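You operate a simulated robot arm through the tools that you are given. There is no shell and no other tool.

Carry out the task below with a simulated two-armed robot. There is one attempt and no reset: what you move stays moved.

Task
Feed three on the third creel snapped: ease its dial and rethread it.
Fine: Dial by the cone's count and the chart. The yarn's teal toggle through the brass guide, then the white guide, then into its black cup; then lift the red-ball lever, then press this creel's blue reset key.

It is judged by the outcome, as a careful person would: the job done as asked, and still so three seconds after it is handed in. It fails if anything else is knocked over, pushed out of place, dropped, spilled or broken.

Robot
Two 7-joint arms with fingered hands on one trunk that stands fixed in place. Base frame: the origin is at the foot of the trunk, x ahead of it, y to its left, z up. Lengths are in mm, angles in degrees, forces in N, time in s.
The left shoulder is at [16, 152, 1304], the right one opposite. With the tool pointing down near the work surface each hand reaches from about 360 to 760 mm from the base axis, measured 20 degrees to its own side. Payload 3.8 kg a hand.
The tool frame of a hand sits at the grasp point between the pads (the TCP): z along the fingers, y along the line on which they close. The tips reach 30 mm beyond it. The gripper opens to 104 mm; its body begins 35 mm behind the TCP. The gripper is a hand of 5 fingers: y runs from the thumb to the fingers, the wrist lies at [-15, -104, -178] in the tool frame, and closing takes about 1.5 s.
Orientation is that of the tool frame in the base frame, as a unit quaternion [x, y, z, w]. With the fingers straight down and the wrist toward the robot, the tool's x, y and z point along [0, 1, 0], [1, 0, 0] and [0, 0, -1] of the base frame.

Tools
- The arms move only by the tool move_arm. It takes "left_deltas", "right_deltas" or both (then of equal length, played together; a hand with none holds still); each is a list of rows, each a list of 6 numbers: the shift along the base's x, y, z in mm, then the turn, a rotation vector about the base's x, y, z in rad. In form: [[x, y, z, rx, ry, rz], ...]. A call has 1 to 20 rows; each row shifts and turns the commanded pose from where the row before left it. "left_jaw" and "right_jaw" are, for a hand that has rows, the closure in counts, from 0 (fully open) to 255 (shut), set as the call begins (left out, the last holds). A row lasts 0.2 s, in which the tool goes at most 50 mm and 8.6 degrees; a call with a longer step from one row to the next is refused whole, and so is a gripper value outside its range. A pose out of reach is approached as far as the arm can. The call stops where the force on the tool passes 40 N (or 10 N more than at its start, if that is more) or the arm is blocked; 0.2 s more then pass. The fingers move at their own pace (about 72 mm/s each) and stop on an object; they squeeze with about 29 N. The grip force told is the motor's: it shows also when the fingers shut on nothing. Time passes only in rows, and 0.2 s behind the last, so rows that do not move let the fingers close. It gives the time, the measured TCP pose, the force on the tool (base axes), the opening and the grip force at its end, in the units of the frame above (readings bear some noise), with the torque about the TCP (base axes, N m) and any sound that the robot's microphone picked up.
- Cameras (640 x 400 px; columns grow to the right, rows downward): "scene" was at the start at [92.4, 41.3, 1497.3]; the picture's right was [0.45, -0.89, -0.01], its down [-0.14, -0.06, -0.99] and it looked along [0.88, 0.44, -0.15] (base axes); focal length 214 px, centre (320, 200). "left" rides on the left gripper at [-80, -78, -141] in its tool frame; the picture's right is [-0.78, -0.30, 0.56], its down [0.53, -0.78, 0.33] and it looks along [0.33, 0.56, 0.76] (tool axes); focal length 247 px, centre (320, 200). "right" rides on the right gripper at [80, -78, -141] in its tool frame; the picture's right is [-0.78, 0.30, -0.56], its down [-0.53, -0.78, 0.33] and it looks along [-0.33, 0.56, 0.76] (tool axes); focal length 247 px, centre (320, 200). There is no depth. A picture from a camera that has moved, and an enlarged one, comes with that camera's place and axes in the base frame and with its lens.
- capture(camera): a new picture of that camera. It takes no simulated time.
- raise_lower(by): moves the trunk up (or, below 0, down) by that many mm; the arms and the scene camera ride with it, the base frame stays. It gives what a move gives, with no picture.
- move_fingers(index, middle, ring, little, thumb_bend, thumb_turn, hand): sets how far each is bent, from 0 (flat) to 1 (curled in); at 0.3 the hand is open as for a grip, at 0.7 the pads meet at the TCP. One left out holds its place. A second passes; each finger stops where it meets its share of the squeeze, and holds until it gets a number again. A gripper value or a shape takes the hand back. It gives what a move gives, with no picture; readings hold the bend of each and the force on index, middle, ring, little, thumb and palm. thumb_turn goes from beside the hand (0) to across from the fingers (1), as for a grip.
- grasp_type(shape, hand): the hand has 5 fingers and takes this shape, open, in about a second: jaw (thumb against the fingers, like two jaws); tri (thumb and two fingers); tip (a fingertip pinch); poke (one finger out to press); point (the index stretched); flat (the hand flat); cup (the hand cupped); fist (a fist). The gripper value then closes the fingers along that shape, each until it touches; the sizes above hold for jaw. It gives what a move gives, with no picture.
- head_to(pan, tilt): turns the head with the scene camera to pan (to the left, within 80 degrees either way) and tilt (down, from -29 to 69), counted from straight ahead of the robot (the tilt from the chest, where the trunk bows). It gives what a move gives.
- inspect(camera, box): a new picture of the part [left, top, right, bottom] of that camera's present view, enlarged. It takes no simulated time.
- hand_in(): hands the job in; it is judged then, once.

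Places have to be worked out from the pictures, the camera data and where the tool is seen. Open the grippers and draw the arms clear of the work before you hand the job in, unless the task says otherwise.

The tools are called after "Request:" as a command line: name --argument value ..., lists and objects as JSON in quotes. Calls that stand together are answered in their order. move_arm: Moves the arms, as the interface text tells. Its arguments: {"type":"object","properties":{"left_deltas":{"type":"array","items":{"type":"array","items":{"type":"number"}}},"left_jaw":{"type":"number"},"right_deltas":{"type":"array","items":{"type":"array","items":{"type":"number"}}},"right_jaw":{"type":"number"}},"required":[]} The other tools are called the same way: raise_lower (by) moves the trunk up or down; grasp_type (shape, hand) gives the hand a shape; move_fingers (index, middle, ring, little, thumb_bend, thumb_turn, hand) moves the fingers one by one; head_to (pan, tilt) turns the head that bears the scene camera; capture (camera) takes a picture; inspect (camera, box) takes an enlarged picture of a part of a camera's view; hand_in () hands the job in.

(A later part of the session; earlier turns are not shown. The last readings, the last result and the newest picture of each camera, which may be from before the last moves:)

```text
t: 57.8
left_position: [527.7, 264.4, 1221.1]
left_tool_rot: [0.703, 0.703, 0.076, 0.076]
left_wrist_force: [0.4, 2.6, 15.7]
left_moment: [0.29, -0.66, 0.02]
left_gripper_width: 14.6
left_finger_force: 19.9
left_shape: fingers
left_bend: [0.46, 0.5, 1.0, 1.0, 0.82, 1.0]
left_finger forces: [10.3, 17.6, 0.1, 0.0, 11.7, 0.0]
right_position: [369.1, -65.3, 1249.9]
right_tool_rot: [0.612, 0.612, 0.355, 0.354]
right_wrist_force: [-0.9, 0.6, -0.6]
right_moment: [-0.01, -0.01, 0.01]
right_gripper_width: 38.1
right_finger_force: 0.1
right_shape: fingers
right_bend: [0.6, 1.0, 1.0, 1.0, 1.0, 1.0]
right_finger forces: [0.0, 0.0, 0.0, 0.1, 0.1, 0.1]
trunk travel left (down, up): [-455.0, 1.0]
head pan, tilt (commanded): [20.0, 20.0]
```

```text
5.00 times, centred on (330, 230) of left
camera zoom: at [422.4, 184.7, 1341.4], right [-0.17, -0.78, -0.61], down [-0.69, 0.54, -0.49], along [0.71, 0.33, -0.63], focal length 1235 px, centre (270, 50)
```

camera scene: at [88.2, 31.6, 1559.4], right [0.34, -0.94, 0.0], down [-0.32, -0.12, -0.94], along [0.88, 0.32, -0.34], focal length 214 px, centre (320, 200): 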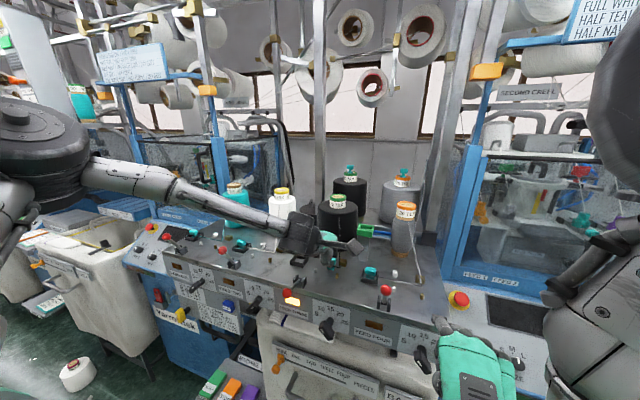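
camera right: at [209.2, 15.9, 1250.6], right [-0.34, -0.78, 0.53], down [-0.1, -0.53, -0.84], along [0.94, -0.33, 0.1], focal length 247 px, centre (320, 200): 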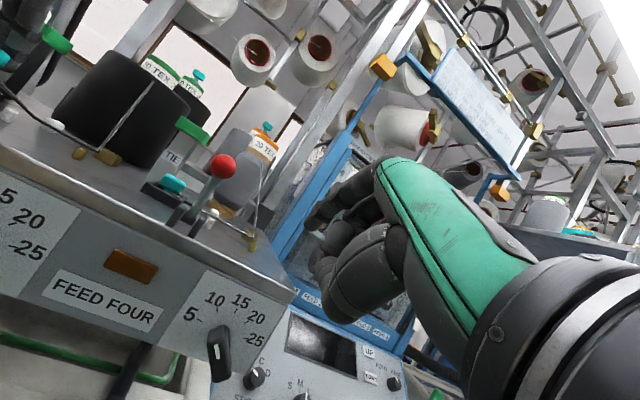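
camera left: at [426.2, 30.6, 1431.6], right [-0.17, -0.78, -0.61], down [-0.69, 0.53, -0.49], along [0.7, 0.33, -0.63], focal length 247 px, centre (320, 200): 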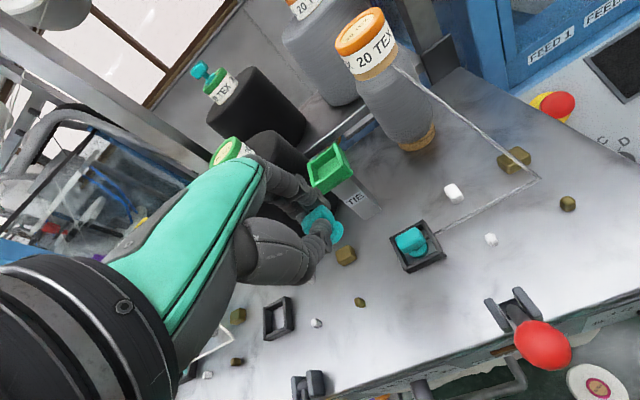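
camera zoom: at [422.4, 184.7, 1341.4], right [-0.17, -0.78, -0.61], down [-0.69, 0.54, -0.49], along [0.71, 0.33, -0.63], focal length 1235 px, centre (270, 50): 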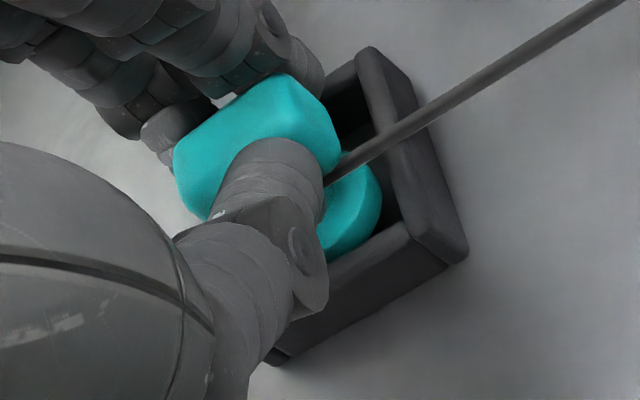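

The middle fingertip has met the cup's far rim (16 N), so I lift 2 mm to unload it, leaving the base just above the cup floor.

Request:
move_arm --left_deltas '[[0, 0, 2, 0, 0, 0], [0, 0, 0, 0, 0, 0]]'

Request:
inspect --camera "scene" --box '[285, 240, 325, 270]'

```text
t: 58.4
left_position: [527.8, 265.7, 1220.9]
left_tool_rot: [0.703, 0.703, 0.074, 0.074]
left_wrist_force: [1.0, 0.9, 10.9]
left_moment: [0.2, -0.51, 0.01]
left_gripper_width: 15.0
left_finger_force: 17.6
left_shape: fingers
left_bend: [0.46, 0.5, 1.0, 1.0, 0.83, 1.0]
left_finger forces: [10.8, 13.3, 0.1, 0.0, 11.9, 0.0]
right_position: [369.3, -62.6, 1248.3]
right_tool_rot: [0.613, 0.611, 0.354, 0.354]
right_wrist_force: [0.7, -0.7, 0.5]
right_moment: [-0.06, -0.01, 0.02]
right_gripper_width: 38.4
right_finger_force: 0.2
right_shape: fingers
right_bend: [0.6, 1.0, 1.0, 1.0, 1.0, 1.0]
right_finger forces: [0.1, 0.0, 0.0, 0.0, 0.0, 0.1]
trunk travel left (down, up): [-455.0, 1.0]
head pan, tilt (commanded): [20.0, 20.0]
```

```text
13.33 times, centred on (305, 255) of scene
camera zoom: at [86.5, 30.9, 1559.5], right [0.34, -0.94, 0.0], down [-0.32, -0.12, -0.94], along [0.88, 0.32, -0.34], focal length 2860 px, centre (520, -533)
```

zoom: 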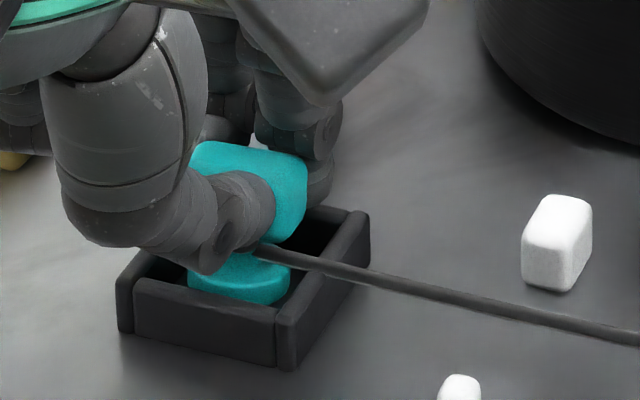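

Still 11 N on the rim; I raise another 1.5 mm so nothing presses, then release gently.

Request:
move_arm --left_deltas '[[0, 0, 1.5, 0, 0, 0], [0, 0, 0, 0, 0, 0]]'

Request:
move_fingers --hand "left" --index 0.43 --middle 0.44 --thumb_bend 0.785

Request:
inspect --camera "scene" --box '[285, 240, 325, 270]'

Request:
inspect --camera "left" --box '[290, 190, 370, 270]'

```text
t: 59.0
left_position: [527.4, 263.7, 1221.7]
left_tool_rot: [0.704, 0.703, 0.073, 0.073]
left_wrist_force: [1.1, -0.2, 6.4]
left_moment: [0.13, -0.27, 0.02]
left_gripper_width: 15.0
left_finger_force: 16.3
left_shape: fingers
left_bend: [0.46, 0.51, 1.0, 1.0, 0.83, 1.0]
left_finger forces: [10.7, 8.4, 0.1, 0.0, 12.7, 0.1]
right_position: [369.9, -64.6, 1248.2]
right_tool_rot: [0.612, 0.611, 0.355, 0.354]
right_wrist_force: [0.5, 0.7, 0.0]
right_moment: [0.0, 0.02, -0.01]
right_gripper_width: 38.3
right_finger_force: 0.0
right_shape: fingers
right_bend: [0.6, 1.0, 1.0, 1.0, 1.0, 1.0]
right_finger forces: [0.0, 0.1, 0.0, 0.0, 0.1, 0.1]
trunk travel left (down, up): [-455.0, 1.0]
head pan, tilt (commanded): [20.0, 20.0]
```

```text
t: 60.0
left_position: [528.3, 265.6, 1220.7]
left_tool_rot: [0.703, 0.703, 0.074, 0.074]
left_wrist_force: [0.0, -0.7, 0.2]
left_moment: [-0.01, 0.0, 0.0]
left_gripper_width: 21.3
left_finger_force: 0.1
left_shape: fingers
left_bend: [0.43, 0.44, 1.0, 1.0, 0.78, 1.0]
left_finger forces: [0.0, 0.0, 0.1, 0.0, 0.1, 0.0]
right_position: [370.2, -62.9, 1247.5]
right_tool_rot: [0.612, 0.612, 0.355, 0.354]
right_wrist_force: [-0.4, 0.4, 0.2]
right_moment: [0.01, -0.04, 0.0]
right_gripper_width: 37.9
right_finger_force: 0.0
right_shape: fingers
right_bend: [0.6, 1.0, 1.0, 1.0, 1.0, 1.0]
right_finger forces: [0.0, 0.1, 0.0, 0.0, 0.0, 0.0]
trunk travel left (down, up): [-455.0, 1.0]
head pan, tilt (commanded): [20.0, 20.0]
```

```text
13.33 times, centred on (305, 255) of scene
camera zoom: at [88.3, 31.7, 1559.4], right [0.34, -0.94, 0.0], down [-0.32, -0.12, -0.94], along [0.88, 0.32, -0.34], focal length 2860 px, centre (520, -533)
```

zoom: 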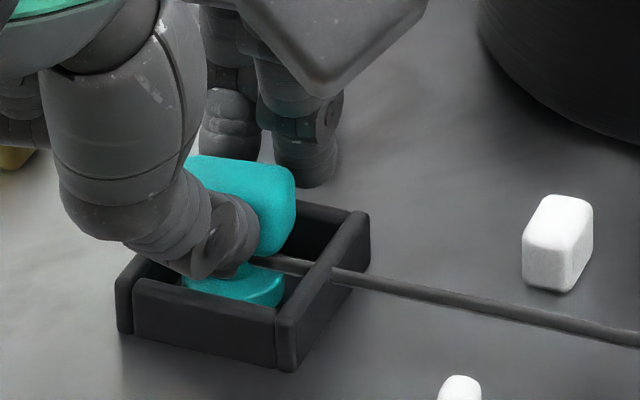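

```text
5.00 times, centred on (330, 230) of left
camera zoom: at [424.6, 185.3, 1342.7], right [-0.17, -0.78, -0.61], down [-0.69, 0.53, -0.49], along [0.7, 0.33, -0.63], focal length 1235 px, centre (270, 50)
```

zoom: 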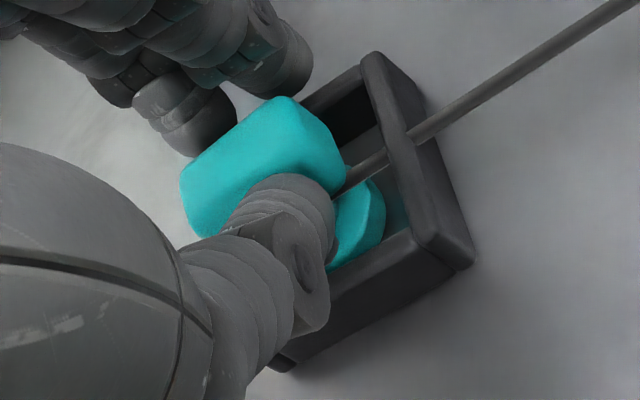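

The toggle has dropped into the cup with the fingers clear of load. I open a little more and then rise straight up.

Request:
move_fingers --hand "left" --index 0.38 --middle 0.38 --thumb_bend 0.75

Request:
inspect --camera "left" --box '[290, 190, 370, 270]'

Request:
inspect --camera "scene" --box '[285, 240, 325, 270]'

```text
t: 61.0
left_position: [530.1, 265.3, 1222.4]
left_tool_rot: [0.703, 0.703, 0.073, 0.074]
left_wrist_force: [0.6, -1.0, 0.1]
left_moment: [-0.01, -0.02, 0.01]
left_gripper_width: 32.0
left_finger_force: 0.1
left_shape: fingers
left_bend: [0.38, 0.38, 1.0, 1.0, 0.75, 1.0]
left_finger forces: [0.0, 0.0, 0.1, 0.0, 0.0, 0.0]
right_position: [369.0, -62.8, 1247.6]
right_tool_rot: [0.613, 0.611, 0.354, 0.355]
right_wrist_force: [-0.2, -0.1, -0.1]
right_moment: [-0.02, -0.02, 0.01]
right_gripper_width: 38.0
right_finger_force: 0.1
right_shape: fingers
right_bend: [0.6, 1.0, 1.0, 1.0, 1.0, 1.0]
right_finger forces: [0.0, 0.1, 0.1, 0.1, 0.0, 0.0]
trunk travel left (down, up): [-455.0, 1.0]
head pan, tilt (commanded): [20.0, 20.0]
```

```text
5.00 times, centred on (330, 230) of left
camera zoom: at [424.4, 185.2, 1342.7], right [-0.17, -0.78, -0.61], down [-0.69, 0.53, -0.49], along [0.7, 0.33, -0.63], focal length 1235 px, centre (270, 50)
```

zoom: 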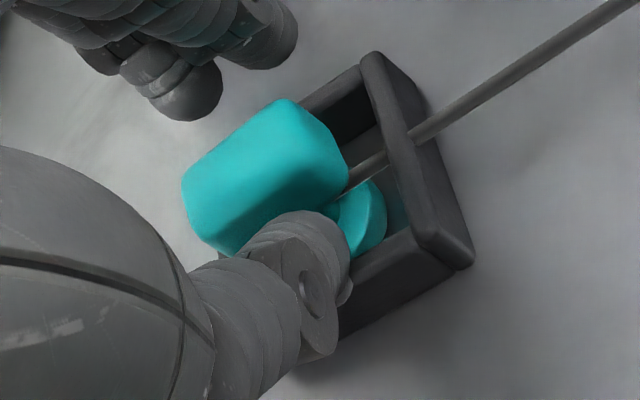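

```text
13.33 times, centred on (305, 255) of scene
camera zoom: at [88.1, 31.6, 1559.4], right [0.34, -0.94, 0.0], down [-0.32, -0.12, -0.94], along [0.88, 0.32, -0.34], focal length 2860 px, centre (520, -533)
```

zoom: 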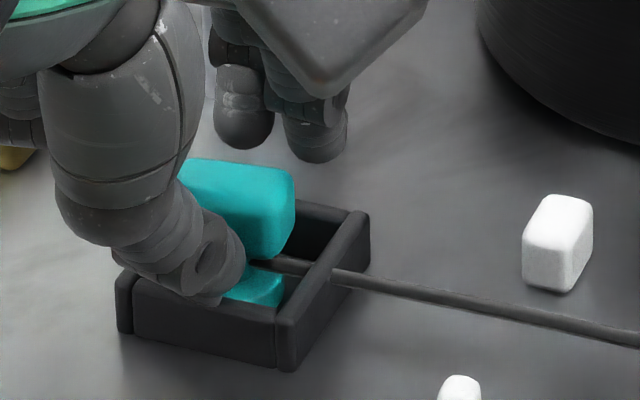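

The toggle stands in the cup and both thumb and fingers are clear of it. I rise vertically, then draw back to view the result.

Request:
move_arm --left_deltas '[[0, 0, 10, 0, 0, 0], [0, 0, 20, 0, 0, 0], [0, 0, 30, 0, 0, 0], [0, 0, 30, 0, 0, 0], [-10, 20, 30, 0, 0, 0], [-20, 30, 20, 0, 0, 0]]'

Request:
inspect --camera "scene" --box '[270, 220, 360, 290]'

Request:
inspect --camera "left" --box '[300, 160, 460, 280]'

Request:
capture --camera "scene"

```text
t: 62.4
left_position: [494.0, 317.7, 1361.3]
left_tool_rot: [0.703, 0.703, 0.074, 0.074]
left_wrist_force: [-0.7, 1.3, -0.3]
left_moment: [-0.05, -0.03, -0.01]
left_gripper_width: 31.8
left_finger_force: 0.2
left_shape: fingers
left_bend: [0.38, 0.38, 1.0, 1.0, 0.75, 1.0]
left_finger forces: [0.0, 0.0, 0.1, 0.0, 0.0, 0.0]
right_position: [368.1, -61.2, 1249.4]
right_tool_rot: [0.613, 0.611, 0.354, 0.355]
right_wrist_force: [0.3, 0.5, 0.3]
right_moment: [-0.02, 0.01, 0.0]
right_gripper_width: 38.2
right_finger_force: 0.1
right_shape: fingers
right_bend: [0.6, 1.0, 1.0, 1.0, 1.0, 1.0]
right_finger forces: [0.0, 0.0, 0.1, 0.0, 0.0, 0.0]
trunk travel left (down, up): [-455.0, 1.0]
head pan, tilt (commanded): [20.0, 20.0]
```

```text
5.71 times, centred on (315, 255) of scene
camera zoom: at [85.8, 34.2, 1559.5], right [0.34, -0.94, 0.0], down [-0.32, -0.12, -0.94], along [0.88, 0.32, -0.34], focal length 1226 px, centre (349, -114)
```

zoom: 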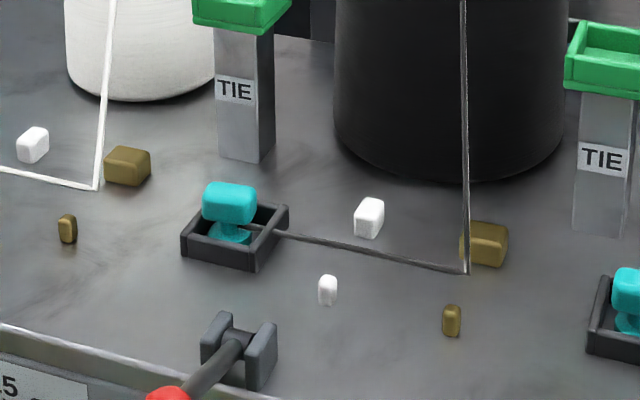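

```text
3.33 times, centred on (380, 220) of left
camera zoom: at [389.5, 237.6, 1482.7], right [-0.17, -0.78, -0.6], down [-0.69, 0.53, -0.49], along [0.7, 0.33, -0.63], focal length 823 px, centre (120, 133)
```

zoom: 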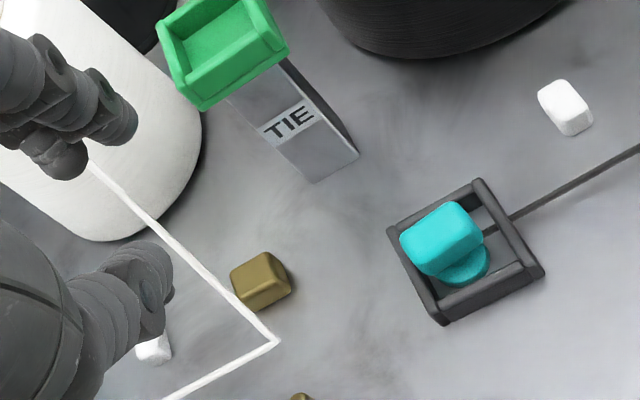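

```text
taken
camera scene: at [85.8, 34.2, 1559.5], right [0.34, -0.94, 0.0], down [-0.32, -0.12, -0.94], along [0.88, 0.32, -0.34], focal length 214 px, centre (320, 200)
```

scene: 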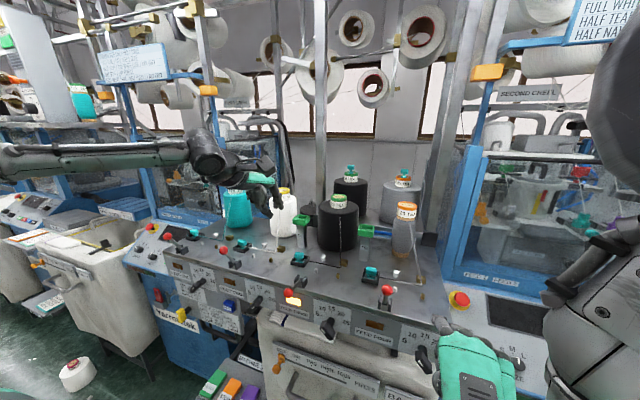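

Toggle three sits upright in its cup with the yarn through both guides. Next is the red-ball lever: I look closely at lever three and at its neighbours for the raised position.

Request:
inspect --camera "scene" --box '[280, 265, 330, 315]'

Request:
inspect --camera "scene" --box '[365, 270, 405, 310]'

Request:
inspect --camera "left" --box '[300, 180, 500, 330]'

Request:
inspect --camera "right" --box '[0, 60, 240, 200]'

```text
8.00 times, centred on (305, 290) of scene
camera zoom: at [85.8, 34.2, 1559.5], right [0.34, -0.94, 0.0], down [-0.32, -0.12, -0.94], along [0.88, 0.32, -0.34], focal length 1716 px, centre (440, -520)
```

zoom: 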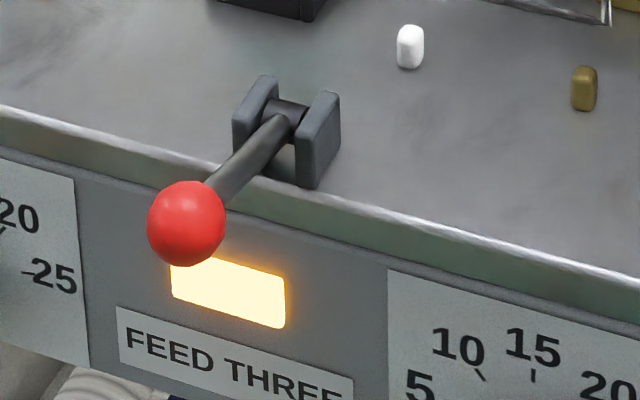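

```text
10.00 times, centred on (385, 290) of scene
camera zoom: at [85.8, 34.2, 1559.5], right [0.34, -0.94, 0.0], down [-0.32, -0.12, -0.94], along [0.88, 0.32, -0.34], focal length 2145 px, centre (-330, -700)
```

zoom: 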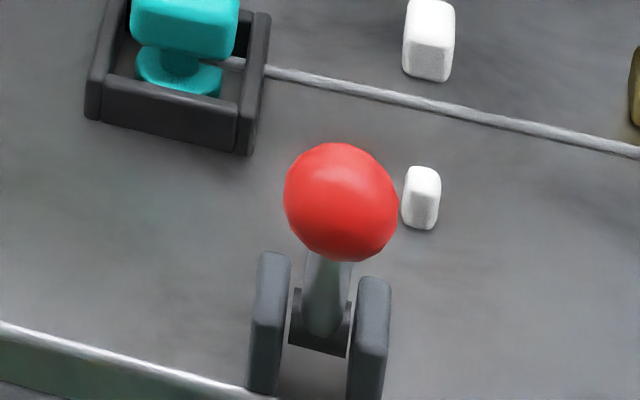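

```text
2.67 times, centred on (400, 255) of left
camera zoom: at [389.5, 237.6, 1482.7], right [-0.17, -0.78, -0.6], down [-0.69, 0.53, -0.49], along [0.7, 0.33, -0.63], focal length 659 px, centre (107, 53)
```

zoom: 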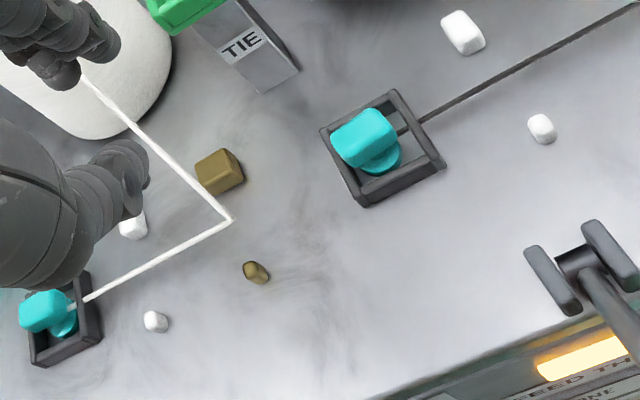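

```text
2.67 times, centred on (120, 130) of right
camera zoom: at [207.3, 18.0, 1250.9], right [-0.34, -0.78, 0.53], down [-0.1, -0.54, -0.84], along [0.94, -0.33, 0.1], focal length 659 px, centre (853, 387)
```

zoom: 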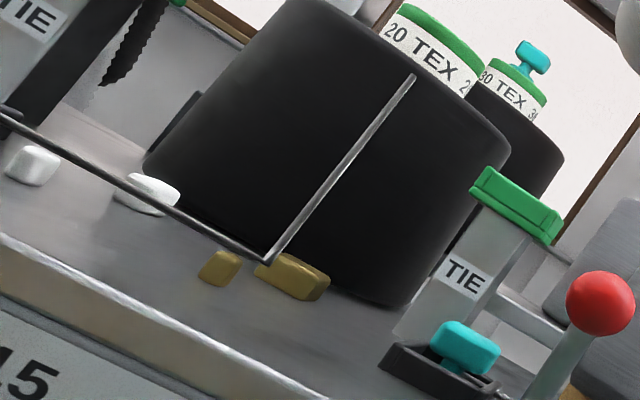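

Lever three's ball is at about (410, 224, 1210), raised ones sit near (445, ·, 1249), pivot about (474, 224, 1195). I'll lift it with the right index from below; first I move the left arm back out of the way and bring the right hand under and in front of the ball.

Request:
move_arm --left_deltas '[[-20, 25, 20, 0, 0, 0], [-20, 25, 20, 0, 0, 0], [-20, 25, 20, 0, 0, 0], [-20, 25, 20, 0, 0, 0]]' --right_deltas '[[0, 20, -20, 0, 0, 0], [0, 20, -20, 0, 0, 0], [0, 40, -15, 0, 0, 0], [0, 40, -15, 0, 0, 0]]'

Request:
capture --camera "right"

Request:
capture --camera "scene"

```text
t: 63.4
left_position: [418.1, 417.6, 1439.3]
left_tool_rot: [0.704, 0.702, 0.072, 0.074]
left_wrist_force: [-0.2, 0.4, -0.8]
left_moment: [0.0, -0.01, 0.0]
left_gripper_width: 32.1
left_finger_force: 0.1
left_shape: fingers
left_bend: [0.38, 0.38, 1.0, 1.0, 0.75, 1.0]
left_finger forces: [0.1, 0.1, 0.0, 0.0, 0.1, 0.1]
right_position: [382.3, 54.7, 1178.3]
right_tool_rot: [0.613, 0.613, 0.352, 0.353]
right_wrist_force: [0.9, 0.7, 0.3]
right_moment: [-0.02, 0.02, 0.01]
right_gripper_width: 38.0
right_finger_force: 0.2
right_shape: fingers
right_bend: [0.6, 1.0, 1.0, 1.0, 1.0, 1.0]
right_finger forces: [0.0, 0.1, 0.0, 0.0, 0.0, 0.0]
right hand out of reach, approached as far as the arm can: row 4
trunk travel left (down, up): [-455.0, 1.0]
head pan, tilt (commanded): [20.0, 20.0]
```

```text
taken
camera right: at [220.7, 134.6, 1181.9], right [-0.33, -0.78, 0.54], down [-0.1, -0.53, -0.84], along [0.94, -0.33, 0.1], focal length 247 px, centre (320, 200)
```

right: 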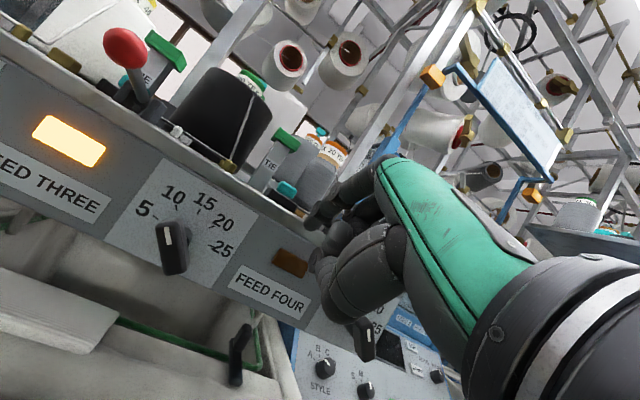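

```text
taken
camera scene: at [89.5, 32.9, 1559.3], right [0.34, -0.94, 0.0], down [-0.32, -0.12, -0.94], along [0.88, 0.32, -0.34], focal length 214 px, centre (320, 200)
```

scene: 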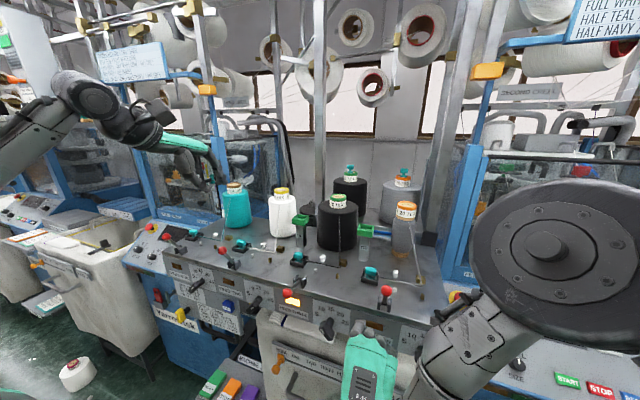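

The right hand is close to its inner reach limit but improves as it goes left. I continue left, passing below the ball's level, in front of the panel.

Request:
move_arm --right_deltas '[[-2, 40, -4, 0, 0, 0], [-3, 40, -4, 0, 0, 0], [-3, 40, -4, 0, 0, 0], [-2, 38, -2, 0, 0, 0], [0, 0, 0, 0, 0, 0]]'

Request:
capture --camera "right"

Request:
inspect --camera "scene" --box '[250, 260, 350, 340]'

Request:
capture --camera "left"

```text
t: 64.6
left_position: [417.1, 417.0, 1440.1]
left_tool_rot: [0.703, 0.703, 0.074, 0.074]
left_wrist_force: [0.5, -0.4, -0.1]
left_moment: [-0.02, -0.01, 0.0]
left_gripper_width: 32.0
left_finger_force: 0.0
left_shape: fingers
left_bend: [0.38, 0.38, 1.0, 1.0, 0.75, 1.0]
left_finger forces: [0.0, 0.0, 0.0, 0.1, 0.0, 0.0]
right_position: [395.2, 171.8, 1192.5]
right_tool_rot: [0.613, 0.612, 0.353, 0.354]
right_wrist_force: [0.5, -0.3, 0.0]
right_moment: [0.01, 0.04, 0.01]
right_gripper_width: 38.1
right_finger_force: 0.0
right_shape: fingers
right_bend: [0.6, 1.0, 1.0, 1.0, 1.0, 1.0]
right_finger forces: [0.1, 0.1, 0.1, 0.0, 0.0, 0.0]
right hand out of reach, approached as far as the arm can: row 1, 2, 3, 4
trunk travel left (down, up): [-455.0, 1.0]
head pan, tilt (commanded): [20.0, 20.0]
```

```text
taken
camera right: at [232.8, 251.1, 1195.6], right [-0.33, -0.78, 0.53], down [-0.1, -0.53, -0.84], along [0.94, -0.33, 0.1], focal length 247 px, centre (320, 200)
```

right: 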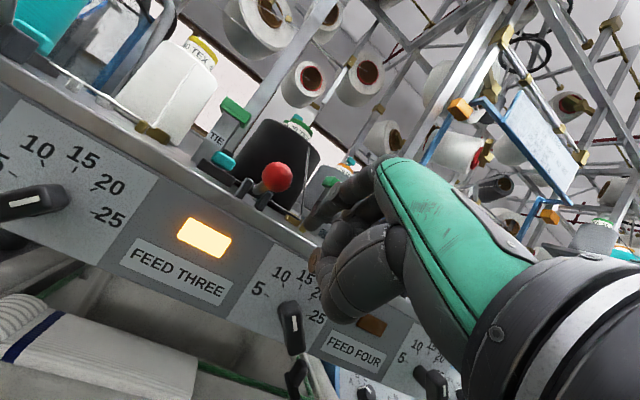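

```text
5.00 times, centred on (300, 300) of scene
camera zoom: at [88.2, 31.9, 1559.4], right [0.34, -0.94, 0.0], down [-0.32, -0.12, -0.94], along [0.88, 0.32, -0.34], focal length 1072 px, centre (420, -300)
```

zoom: 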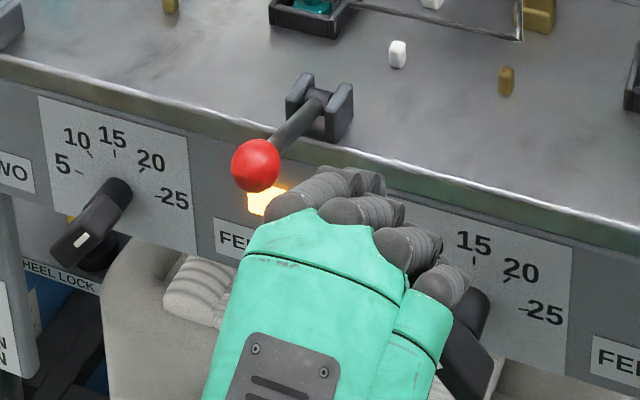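

```text
taken
camera left: at [313.0, 336.3, 1561.7], right [-0.17, -0.78, -0.61], down [-0.69, 0.53, -0.49], along [0.7, 0.33, -0.63], focal length 247 px, centre (320, 200)
```

left: 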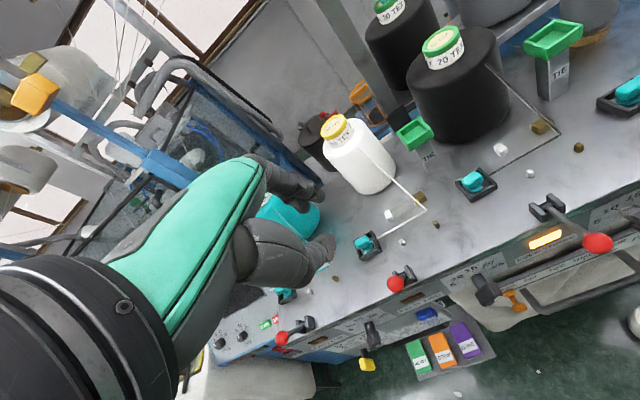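

The right arm cannot get that far left. I'll use the left hand instead, gripping the ball from above with the hand turned so it closes along y. First I retract the right hand the way it came and level/turn the left hand.

Request:
move_arm --right_deltas '[[-3, -39, -4, 0, 0, 0], [-3, -39, -4, 0, 0, 0], [-3, -39, -4, 0, 0, 0], [0, -40, 15, 0, 0, 0], [0, -40, 15, 0, 0, 0], [-4, -25, 20, 0, 0, 0], [-4, -20, 20, 0, 0, 0]]' --left_deltas '[[0, 0, 0, 0, 0.1, 0], [0, 0, 0, 0, 0.109, 0], [0, 0, 0, 0, 0, -0.14], [0, 0, 0, 0, 0, -0.14], [0, 0, 0, 0, 0, -0.14], [0, 0, 0, 0, 0, -0.14], [0, 0, 0, 0, 0, -0.14]]'

Request:
capture --camera "scene"

```text
t: 66.2
left_position: [419.9, 413.1, 1441.1]
left_tool_rot: [0.908, 0.42, -0.001, 0.0]
left_wrist_force: [-0.2, 0.0, 0.7]
left_moment: [0.02, -0.01, -0.02]
left_gripper_width: 32.2
left_finger_force: 0.0
left_shape: fingers
left_bend: [0.38, 0.38, 1.0, 1.0, 0.75, 1.0]
left_finger forces: [0.1, 0.0, 0.0, 0.1, 0.1, 0.1]
right_position: [377.9, -69.3, 1250.7]
right_tool_rot: [0.613, 0.611, 0.355, 0.354]
right_wrist_force: [0.3, -1.2, 0.5]
right_moment: [0.01, -0.02, 0.03]
right_gripper_width: 38.1
right_finger_force: 0.2
right_shape: fingers
right_bend: [0.6, 1.0, 1.0, 1.0, 1.0, 1.0]
right_finger forces: [0.0, 0.0, 0.0, 0.0, 0.0, 0.1]
trunk travel left (down, up): [-455.0, 1.0]
head pan, tilt (commanded): [20.0, 20.0]
```

```text
taken
camera scene: at [89.9, 29.0, 1559.4], right [0.34, -0.94, 0.0], down [-0.32, -0.12, -0.94], along [0.88, 0.32, -0.34], focal length 214 px, centre (320, 200)
```

scene: 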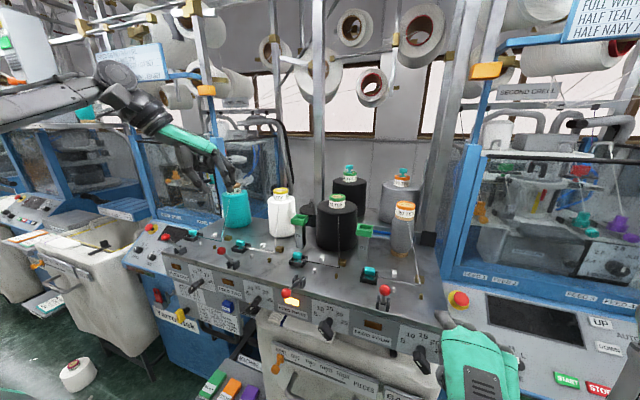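

Right hand is clear. I finish the turn and bring the left hand above lever three's ball.

Request:
move_arm --left_deltas '[[-1, -25, -16, 0, 0, -0.145], [-1, -28, -20, 0, 0, -0.145], [-2, -28, -25, 0, 0, -0.145], [-2, -28, -25, 0, 0, -0.145], [-1, -28, -25, 0, 0, -0.145], [-1, -30, -25, 0, 0, -0.145], [0, 0, 0, 0, 0, 0]]'

Request:
capture --camera "scene"

Request:
capture --camera "left"

```text
t: 67.8
left_position: [410.3, 250.0, 1303.2]
left_tool_rot: [1.0, -0.001, 0.001, 0.0]
left_wrist_force: [-0.1, 0.5, 0.2]
left_moment: [-0.02, 0.0, 0.0]
left_gripper_width: 32.3
left_finger_force: 0.0
left_shape: fingers
left_bend: [0.38, 0.38, 1.0, 1.0, 0.75, 1.0]
left_finger forces: [0.0, 0.1, 0.1, 0.0, 0.0, 0.1]
right_position: [377.0, -66.0, 1253.4]
right_tool_rot: [0.612, 0.612, 0.355, 0.354]
right_wrist_force: [1.2, 0.0, 0.6]
right_moment: [0.04, 0.01, 0.01]
right_gripper_width: 38.2
right_finger_force: 0.0
right_shape: fingers
right_bend: [0.6, 1.0, 1.0, 1.0, 1.0, 1.0]
right_finger forces: [0.0, 0.0, 0.0, 0.0, 0.0, 0.0]
trunk travel left (down, up): [-455.0, 1.0]
head pan, tilt (commanded): [20.0, 20.0]
```

```text
taken
camera scene: at [87.7, 31.9, 1559.4], right [0.34, -0.94, 0.0], down [-0.32, -0.12, -0.94], along [0.88, 0.32, -0.34], focal length 214 px, centre (320, 200)
```

scene: 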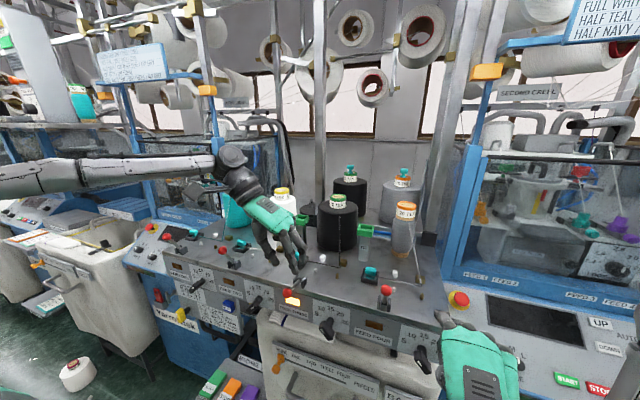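

```text
taken
camera left: at [331.9, 326.6, 1443.2], right [-0.78, 0.3, -0.56], down [0.54, 0.78, -0.33], along [0.33, -0.56, -0.76], focal length 247 px, centre (320, 200)
```

left: 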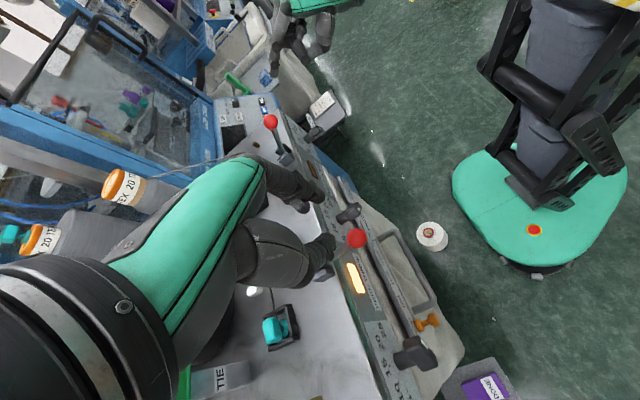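

The hand is turned and above the ball. I zoom in on fingers and ball from both cameras.

Request:
inspect --camera "left" --box '[260, 150, 400, 290]'

Request:
inspect --camera "scene" --box '[250, 210, 330, 320]'

Request:
inspect --camera "right" --box '[0, 0, 240, 160]'

```text
2.86 times, centred on (330, 220) of left
camera zoom: at [331.9, 326.6, 1443.2], right [-0.78, 0.3, -0.56], down [0.54, 0.78, -0.33], along [0.33, -0.56, -0.76], focal length 706 px, centre (291, 143)
```

zoom: 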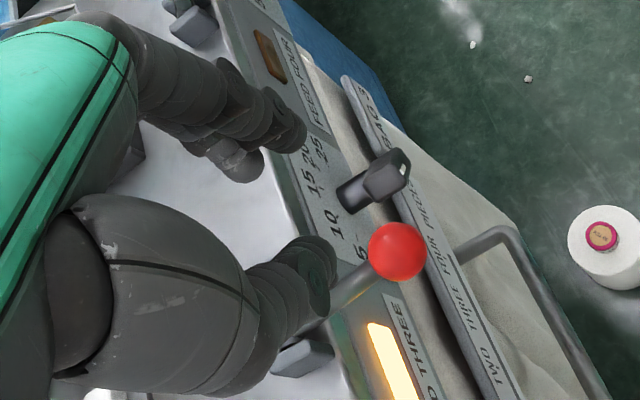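

```text
3.64 times, centred on (290, 265) of scene
camera zoom: at [87.7, 31.9, 1559.4], right [0.34, -0.94, 0.0], down [-0.32, -0.12, -0.94], along [0.88, 0.32, -0.34], focal length 780 px, centre (429, -36)
```

zoom: 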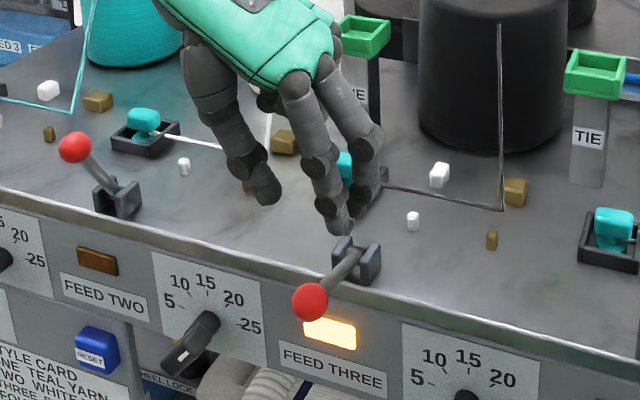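

```text
2.50 times, centred on (120, 80) of right
camera zoom: at [215.7, 12.4, 1254.7], right [-0.34, -0.78, 0.53], down [-0.1, -0.53, -0.84], along [0.94, -0.34, 0.1], focal length 617 px, centre (820, 500)
```

zoom: 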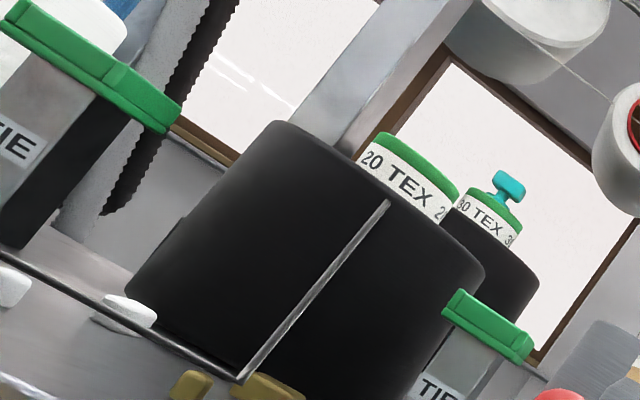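

The grip centre lines up above the ball within a few mm. I shift 3 mm right and descend part way, then re-check.

Request:
move_arm --left_deltas '[[0, -3, -15, 0, 0, 0], [0, 0, -15, 0, 0, 0], [0, 0, -15, 0, 0, 0], [0, 0, 0, 0, 0, 0]]'

Request:
inspect --camera "left" --box '[280, 170, 380, 270]'

Request:
inspect --camera "scene" --box '[265, 250, 325, 310]'

```text
t: 68.8
left_position: [412.3, 245.7, 1258.6]
left_tool_rot: [1.0, -0.001, 0.0, 0.0]
left_wrist_force: [-0.3, 0.4, 1.1]
left_moment: [0.02, 0.0, -0.01]
left_gripper_width: 32.3
left_finger_force: 0.1
left_shape: fingers
left_bend: [0.38, 0.38, 1.0, 1.0, 0.75, 1.0]
left_finger forces: [0.0, 0.0, 0.0, 0.0, 0.1, 0.0]
right_position: [376.8, -67.3, 1250.9]
right_tool_rot: [0.612, 0.611, 0.355, 0.354]
right_wrist_force: [0.3, -0.3, -0.4]
right_moment: [0.01, 0.0, 0.01]
right_gripper_width: 38.3
right_finger_force: 0.0
right_shape: fingers
right_bend: [0.6, 1.0, 1.0, 1.0, 1.0, 1.0]
right_finger forces: [0.0, 0.0, 0.0, 0.0, 0.1, 0.0]
trunk travel left (down, up): [-455.0, 1.0]
head pan, tilt (commanded): [20.0, 20.0]
```

```text
4.00 times, centred on (330, 220) of left
camera zoom: at [332.0, 323.4, 1398.8], right [-0.78, 0.3, -0.56], down [0.53, 0.78, -0.33], along [0.33, -0.56, -0.76], focal length 988 px, centre (280, 120)
```

zoom: 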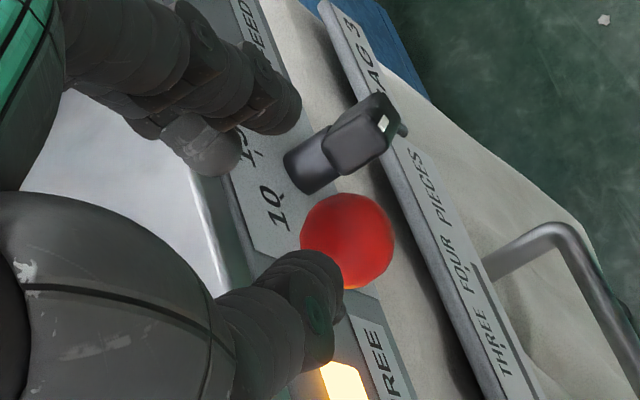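

```text
6.67 times, centred on (295, 280) of scene
camera zoom: at [88.2, 31.4, 1559.4], right [0.34, -0.94, 0.0], down [-0.32, -0.12, -0.94], along [0.88, 0.32, -0.34], focal length 1430 px, centre (487, -333)
```

zoom: 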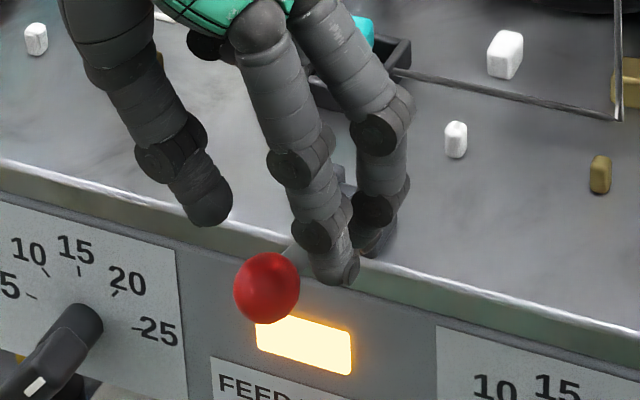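

The opening's centre is ~9 mm right of the ball, so I widen thumb and fingers a bit, shift 7 mm left and 4 mm forward, and lower some more.

Request:
move_fingers --hand "left" --index 0.36 --middle 0.36 --thumb_bend 0.72

Request:
move_arm --left_deltas '[[4, 7, -6, 0, 0, 0], [0, 0, -8, 0, 0, 0], [0, 0, 0, 0, 0, 0]]'

Request:
inspect --camera "left" --box '[280, 170, 380, 270]'

Request:
inspect --camera "scene" --box '[265, 250, 325, 310]'

```text
t: 69.8
left_position: [412.0, 246.0, 1258.9]
left_tool_rot: [1.0, 0.0, 0.0, 0.0]
left_wrist_force: [-0.8, -0.4, -0.3]
left_moment: [0.01, 0.0, 0.01]
left_gripper_width: 39.9
left_finger_force: 0.0
left_shape: fingers
left_bend: [0.36, 0.36, 1.0, 1.0, 0.72, 1.0]
left_finger forces: [0.0, 0.0, 0.1, 0.1, 0.0, 0.0]
right_position: [377.7, -68.2, 1252.2]
right_tool_rot: [0.612, 0.611, 0.355, 0.355]
right_wrist_force: [0.3, 0.5, 0.4]
right_moment: [-0.03, -0.05, -0.04]
right_gripper_width: 38.1
right_finger_force: 0.1
right_shape: fingers
right_bend: [0.6, 1.0, 1.0, 1.0, 1.0, 1.0]
right_finger forces: [0.0, 0.0, 0.0, 0.1, 0.1, 0.0]
trunk travel left (down, up): [-455.0, 1.0]
head pan, tilt (commanded): [20.0, 20.0]
```

```text
t: 70.6
left_position: [414.9, 254.0, 1246.0]
left_tool_rot: [1.0, 0.0, 0.001, 0.0]
left_wrist_force: [-0.2, -0.2, 0.0]
left_moment: [-0.04, -0.02, -0.01]
left_gripper_width: 40.0
left_finger_force: 0.0
left_shape: fingers
left_bend: [0.36, 0.36, 1.0, 1.0, 0.72, 1.0]
left_finger forces: [0.0, 0.0, 0.0, 0.0, 0.1, 0.1]
right_position: [378.1, -67.4, 1252.9]
right_tool_rot: [0.612, 0.611, 0.356, 0.354]
right_wrist_force: [0.6, 0.3, -0.7]
right_moment: [-0.01, 0.0, -0.01]
right_gripper_width: 38.4
right_finger_force: 0.0
right_shape: fingers
right_bend: [0.6, 1.0, 1.0, 1.0, 1.0, 1.0]
right_finger forces: [0.0, 0.0, 0.1, 0.0, 0.0, 0.0]
trunk travel left (down, up): [-455.0, 1.0]
head pan, tilt (commanded): [20.0, 20.0]
```

```text
4.00 times, centred on (330, 220) of left
camera zoom: at [335.6, 329.8, 1386.1], right [-0.78, 0.3, -0.56], down [0.53, 0.78, -0.33], along [0.33, -0.56, -0.76], focal length 988 px, centre (280, 120)
```

zoom: 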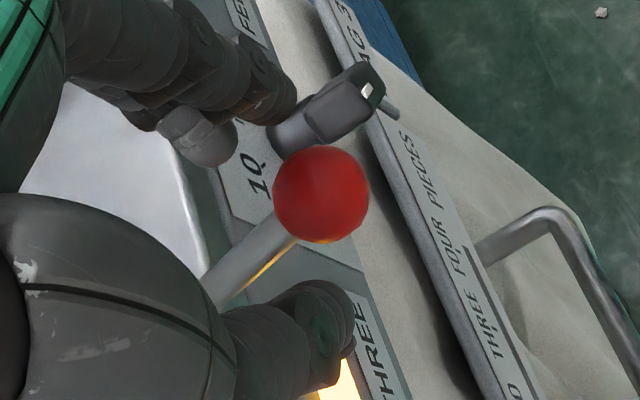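

```text
6.67 times, centred on (295, 280) of scene
camera zoom: at [88.0, 31.4, 1559.4], right [0.34, -0.94, 0.0], down [-0.32, -0.12, -0.94], along [0.88, 0.32, -0.34], focal length 1430 px, centre (487, -333)
```

zoom: 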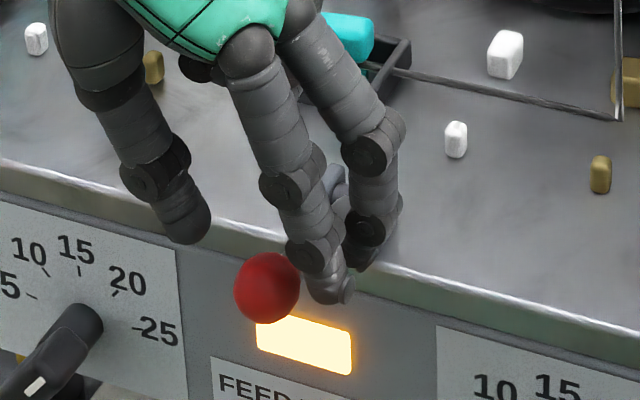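

Now the ball is centred between thumb and fingers. I go down to put the fingertips around the ball's equator and close on it.

Request:
move_arm --left_deltas '[[0, 1, -9, 0, 0, 0], [0, 0, -9, 0, 0, 0], [0, 0, -8, 0, 0, 0], [0, 0, 0, 0, 0, 0]]'

Request:
inspect --camera "left" --box '[280, 160, 380, 260]'

Request:
inspect --camera "scene" --box '[265, 255, 325, 315]'

```text
t: 71.6
left_position: [415.9, 253.1, 1220.6]
left_tool_rot: [1.0, -0.001, 0.0, 0.0]
left_wrist_force: [0.2, 0.8, -0.8]
left_moment: [-0.03, 0.03, -0.01]
left_gripper_width: 40.0
left_finger_force: 0.0
left_shape: fingers
left_bend: [0.36, 0.36, 1.0, 1.0, 0.72, 1.0]
left_finger forces: [0.0, 0.0, 0.0, 0.0, 0.0, 0.1]
right_position: [376.1, -67.4, 1252.2]
right_tool_rot: [0.612, 0.611, 0.355, 0.355]
right_wrist_force: [0.4, 0.1, 0.2]
right_moment: [0.02, -0.03, 0.02]
right_gripper_width: 38.0
right_finger_force: 0.1
right_shape: fingers
right_bend: [0.6, 1.0, 1.0, 1.0, 1.0, 1.0]
right_finger forces: [0.0, 0.0, 0.1, 0.0, 0.1, 0.0]
trunk travel left (down, up): [-455.0, 1.0]
head pan, tilt (commanded): [20.0, 20.0]
```

```text
4.00 times, centred on (330, 210) of left
camera zoom: at [335.9, 330.6, 1360.7], right [-0.78, 0.3, -0.56], down [0.53, 0.78, -0.33], along [0.33, -0.56, -0.76], focal length 988 px, centre (280, 160)
```

zoom: 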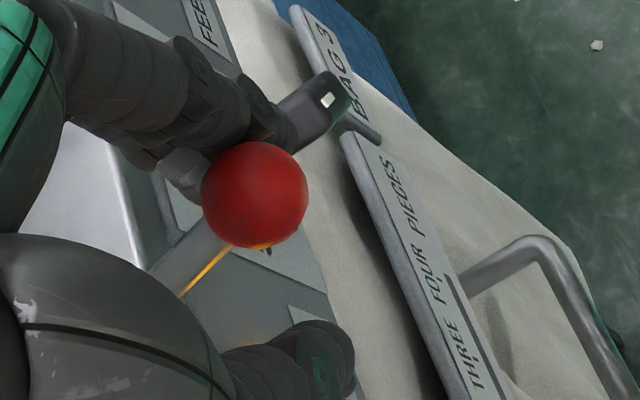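

```text
6.67 times, centred on (295, 285) of scene
camera zoom: at [88.1, 31.6, 1559.4], right [0.34, -0.94, 0.0], down [-0.32, -0.12, -0.94], along [0.88, 0.32, -0.34], focal length 1430 px, centre (487, -367)
```

zoom: 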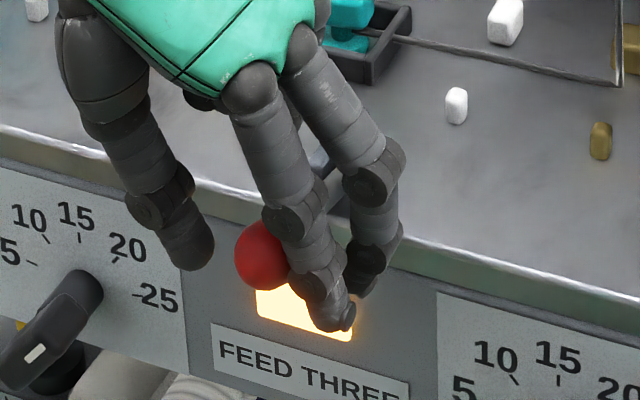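

Thumb and fingers straddle the ball with no contact. I close in steps.

Request:
move_fingers --hand "left" --index 0.41 --middle 0.41 --thumb_bend 0.77

Request:
inspect --camera "left" --box '[280, 160, 380, 260]'

Request:
inspect --camera "scene" --box '[265, 255, 325, 315]'

```text
t: 72.6
left_position: [415.1, 252.4, 1219.7]
left_tool_rot: [1.0, 0.0, -0.001, 0.001]
left_wrist_force: [-0.4, -3.0, 0.5]
left_moment: [0.01, -0.01, 0.02]
left_gripper_width: 28.0
left_finger_force: 1.3
left_shape: fingers
left_bend: [0.39, 0.41, 1.0, 1.0, 0.77, 1.0]
left_finger forces: [2.7, 0.0, 0.0, 0.0, 0.1, 0.1]
right_position: [377.0, -69.1, 1251.9]
right_tool_rot: [0.613, 0.61, 0.354, 0.355]
right_wrist_force: [0.4, -0.3, -0.4]
right_moment: [0.0, -0.01, 0.06]
right_gripper_width: 38.2
right_finger_force: 0.0
right_shape: fingers
right_bend: [0.6, 1.0, 1.0, 1.0, 1.0, 1.0]
right_finger forces: [0.1, 0.1, 0.0, 0.1, 0.0, 0.0]
trunk travel left (down, up): [-455.0, 1.0]
head pan, tilt (commanded): [20.0, 20.0]
```

```text
4.00 times, centred on (330, 210) of left
camera zoom: at [335.9, 329.8, 1361.0], right [-0.78, 0.3, -0.56], down [0.53, 0.78, -0.33], along [0.33, -0.56, -0.76], focal length 988 px, centre (280, 160)
```

zoom: 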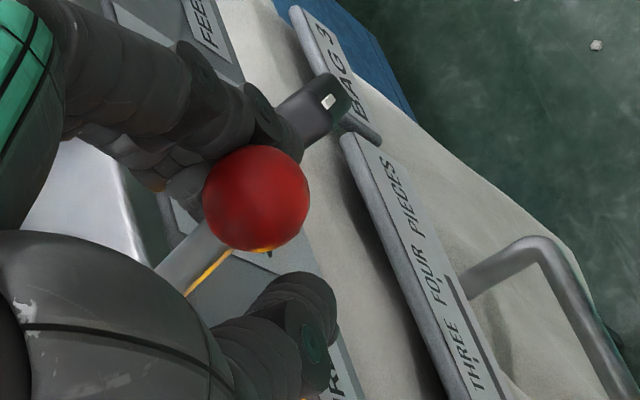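

```text
6.67 times, centred on (295, 285) of scene
camera zoom: at [88.1, 30.7, 1559.4], right [0.34, -0.94, 0.0], down [-0.32, -0.12, -0.94], along [0.88, 0.32, -0.34], focal length 1430 px, centre (487, -367)
```

zoom: 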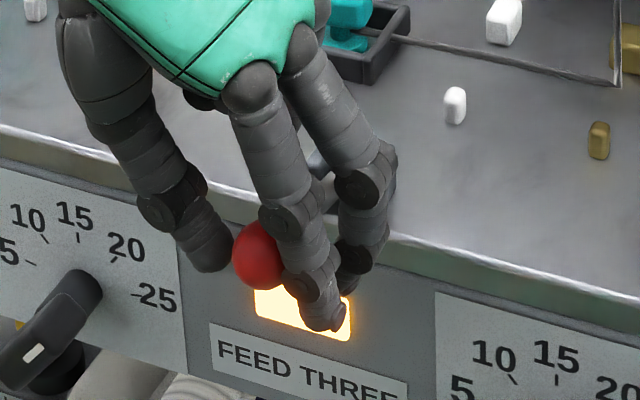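

The index touches first, so I shift the hand 4 mm to the right to centre, then close the thumb and fingers on the ball.

Request:
move_arm --left_deltas '[[0, -4, 0, 0, 0, 0], [0, 0, 0, 0, 0, 0]]'

Request:
move_fingers --hand "left" --index 0.45 --middle 0.48 --thumb_bend 0.83

Request:
inspect --camera "left" --box '[280, 160, 380, 260]'

Request:
inspect --camera "scene" --box '[265, 255, 325, 315]'

```text
t: 73.2
left_position: [415.8, 249.5, 1219.9]
left_tool_rot: [1.0, 0.001, 0.0, -0.001]
left_wrist_force: [0.4, -0.2, 0.6]
left_moment: [0.0, 0.02, 0.01]
left_gripper_width: 26.1
left_finger_force: 0.1
left_shape: fingers
left_bend: [0.41, 0.41, 1.0, 1.0, 0.77, 1.0]
left_finger forces: [0.2, 0.0, 0.1, 0.1, 0.0, 0.0]
right_position: [378.3, -66.4, 1251.8]
right_tool_rot: [0.613, 0.611, 0.355, 0.355]
right_wrist_force: [-0.1, 0.5, -0.5]
right_moment: [0.0, -0.01, 0.0]
right_gripper_width: 38.0
right_finger_force: 0.1
right_shape: fingers
right_bend: [0.6, 1.0, 1.0, 1.0, 1.0, 1.0]
right_finger forces: [0.0, 0.0, 0.0, 0.1, 0.1, 0.1]
trunk travel left (down, up): [-455.0, 1.0]
head pan, tilt (commanded): [20.0, 20.0]
```

```text
t: 74.2
left_position: [415.3, 250.2, 1219.9]
left_tool_rot: [1.0, 0.0, 0.0, 0.0]
left_wrist_force: [1.3, 1.0, -0.7]
left_moment: [-0.04, -0.02, 0.04]
left_gripper_width: 20.6
left_finger_force: 3.5
left_shape: fingers
left_bend: [0.42, 0.48, 1.0, 1.0, 0.8, 1.0]
left_finger forces: [3.2, 0.0, 0.0, 0.0, 4.5, 0.1]
right_position: [378.0, -67.9, 1252.3]
right_tool_rot: [0.613, 0.611, 0.355, 0.354]
right_wrist_force: [-1.0, 0.1, -0.6]
right_moment: [0.0, -0.02, 0.01]
right_gripper_width: 38.0
right_finger_force: 0.1
right_shape: fingers
right_bend: [0.6, 1.0, 1.0, 1.0, 1.0, 1.0]
right_finger forces: [0.1, 0.0, 0.0, 0.0, 0.1, 0.0]
trunk travel left (down, up): [-455.0, 1.0]
head pan, tilt (commanded): [20.0, 20.0]
```

```text
4.00 times, centred on (330, 210) of left
camera zoom: at [335.9, 326.8, 1361.0], right [-0.78, 0.3, -0.56], down [0.53, 0.78, -0.33], along [0.33, -0.56, -0.76], focal length 988 px, centre (280, 160)
```

zoom: 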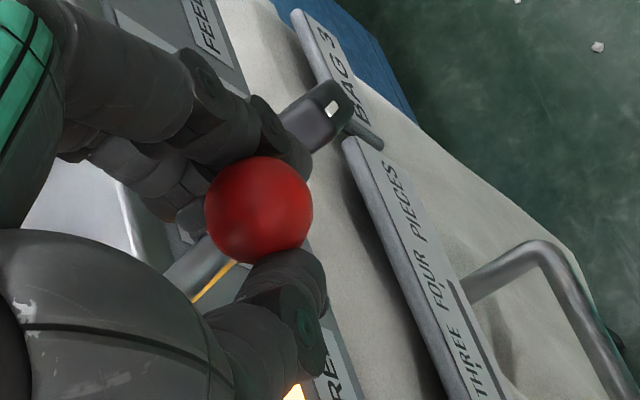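

```text
6.67 times, centred on (295, 285) of scene
camera zoom: at [88.4, 31.9, 1559.4], right [0.34, -0.94, 0.0], down [-0.32, -0.12, -0.94], along [0.88, 0.32, -0.34], focal length 1430 px, centre (487, -367)
```

zoom: 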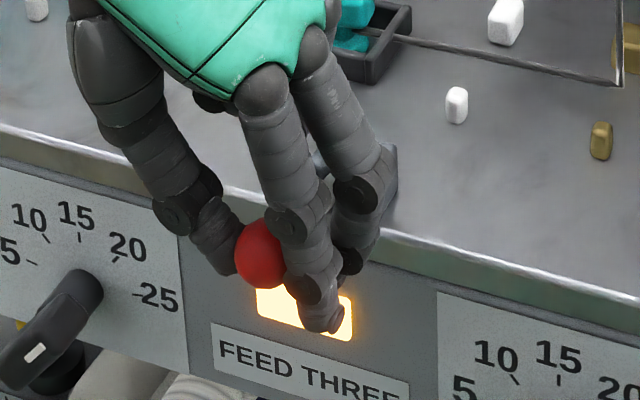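

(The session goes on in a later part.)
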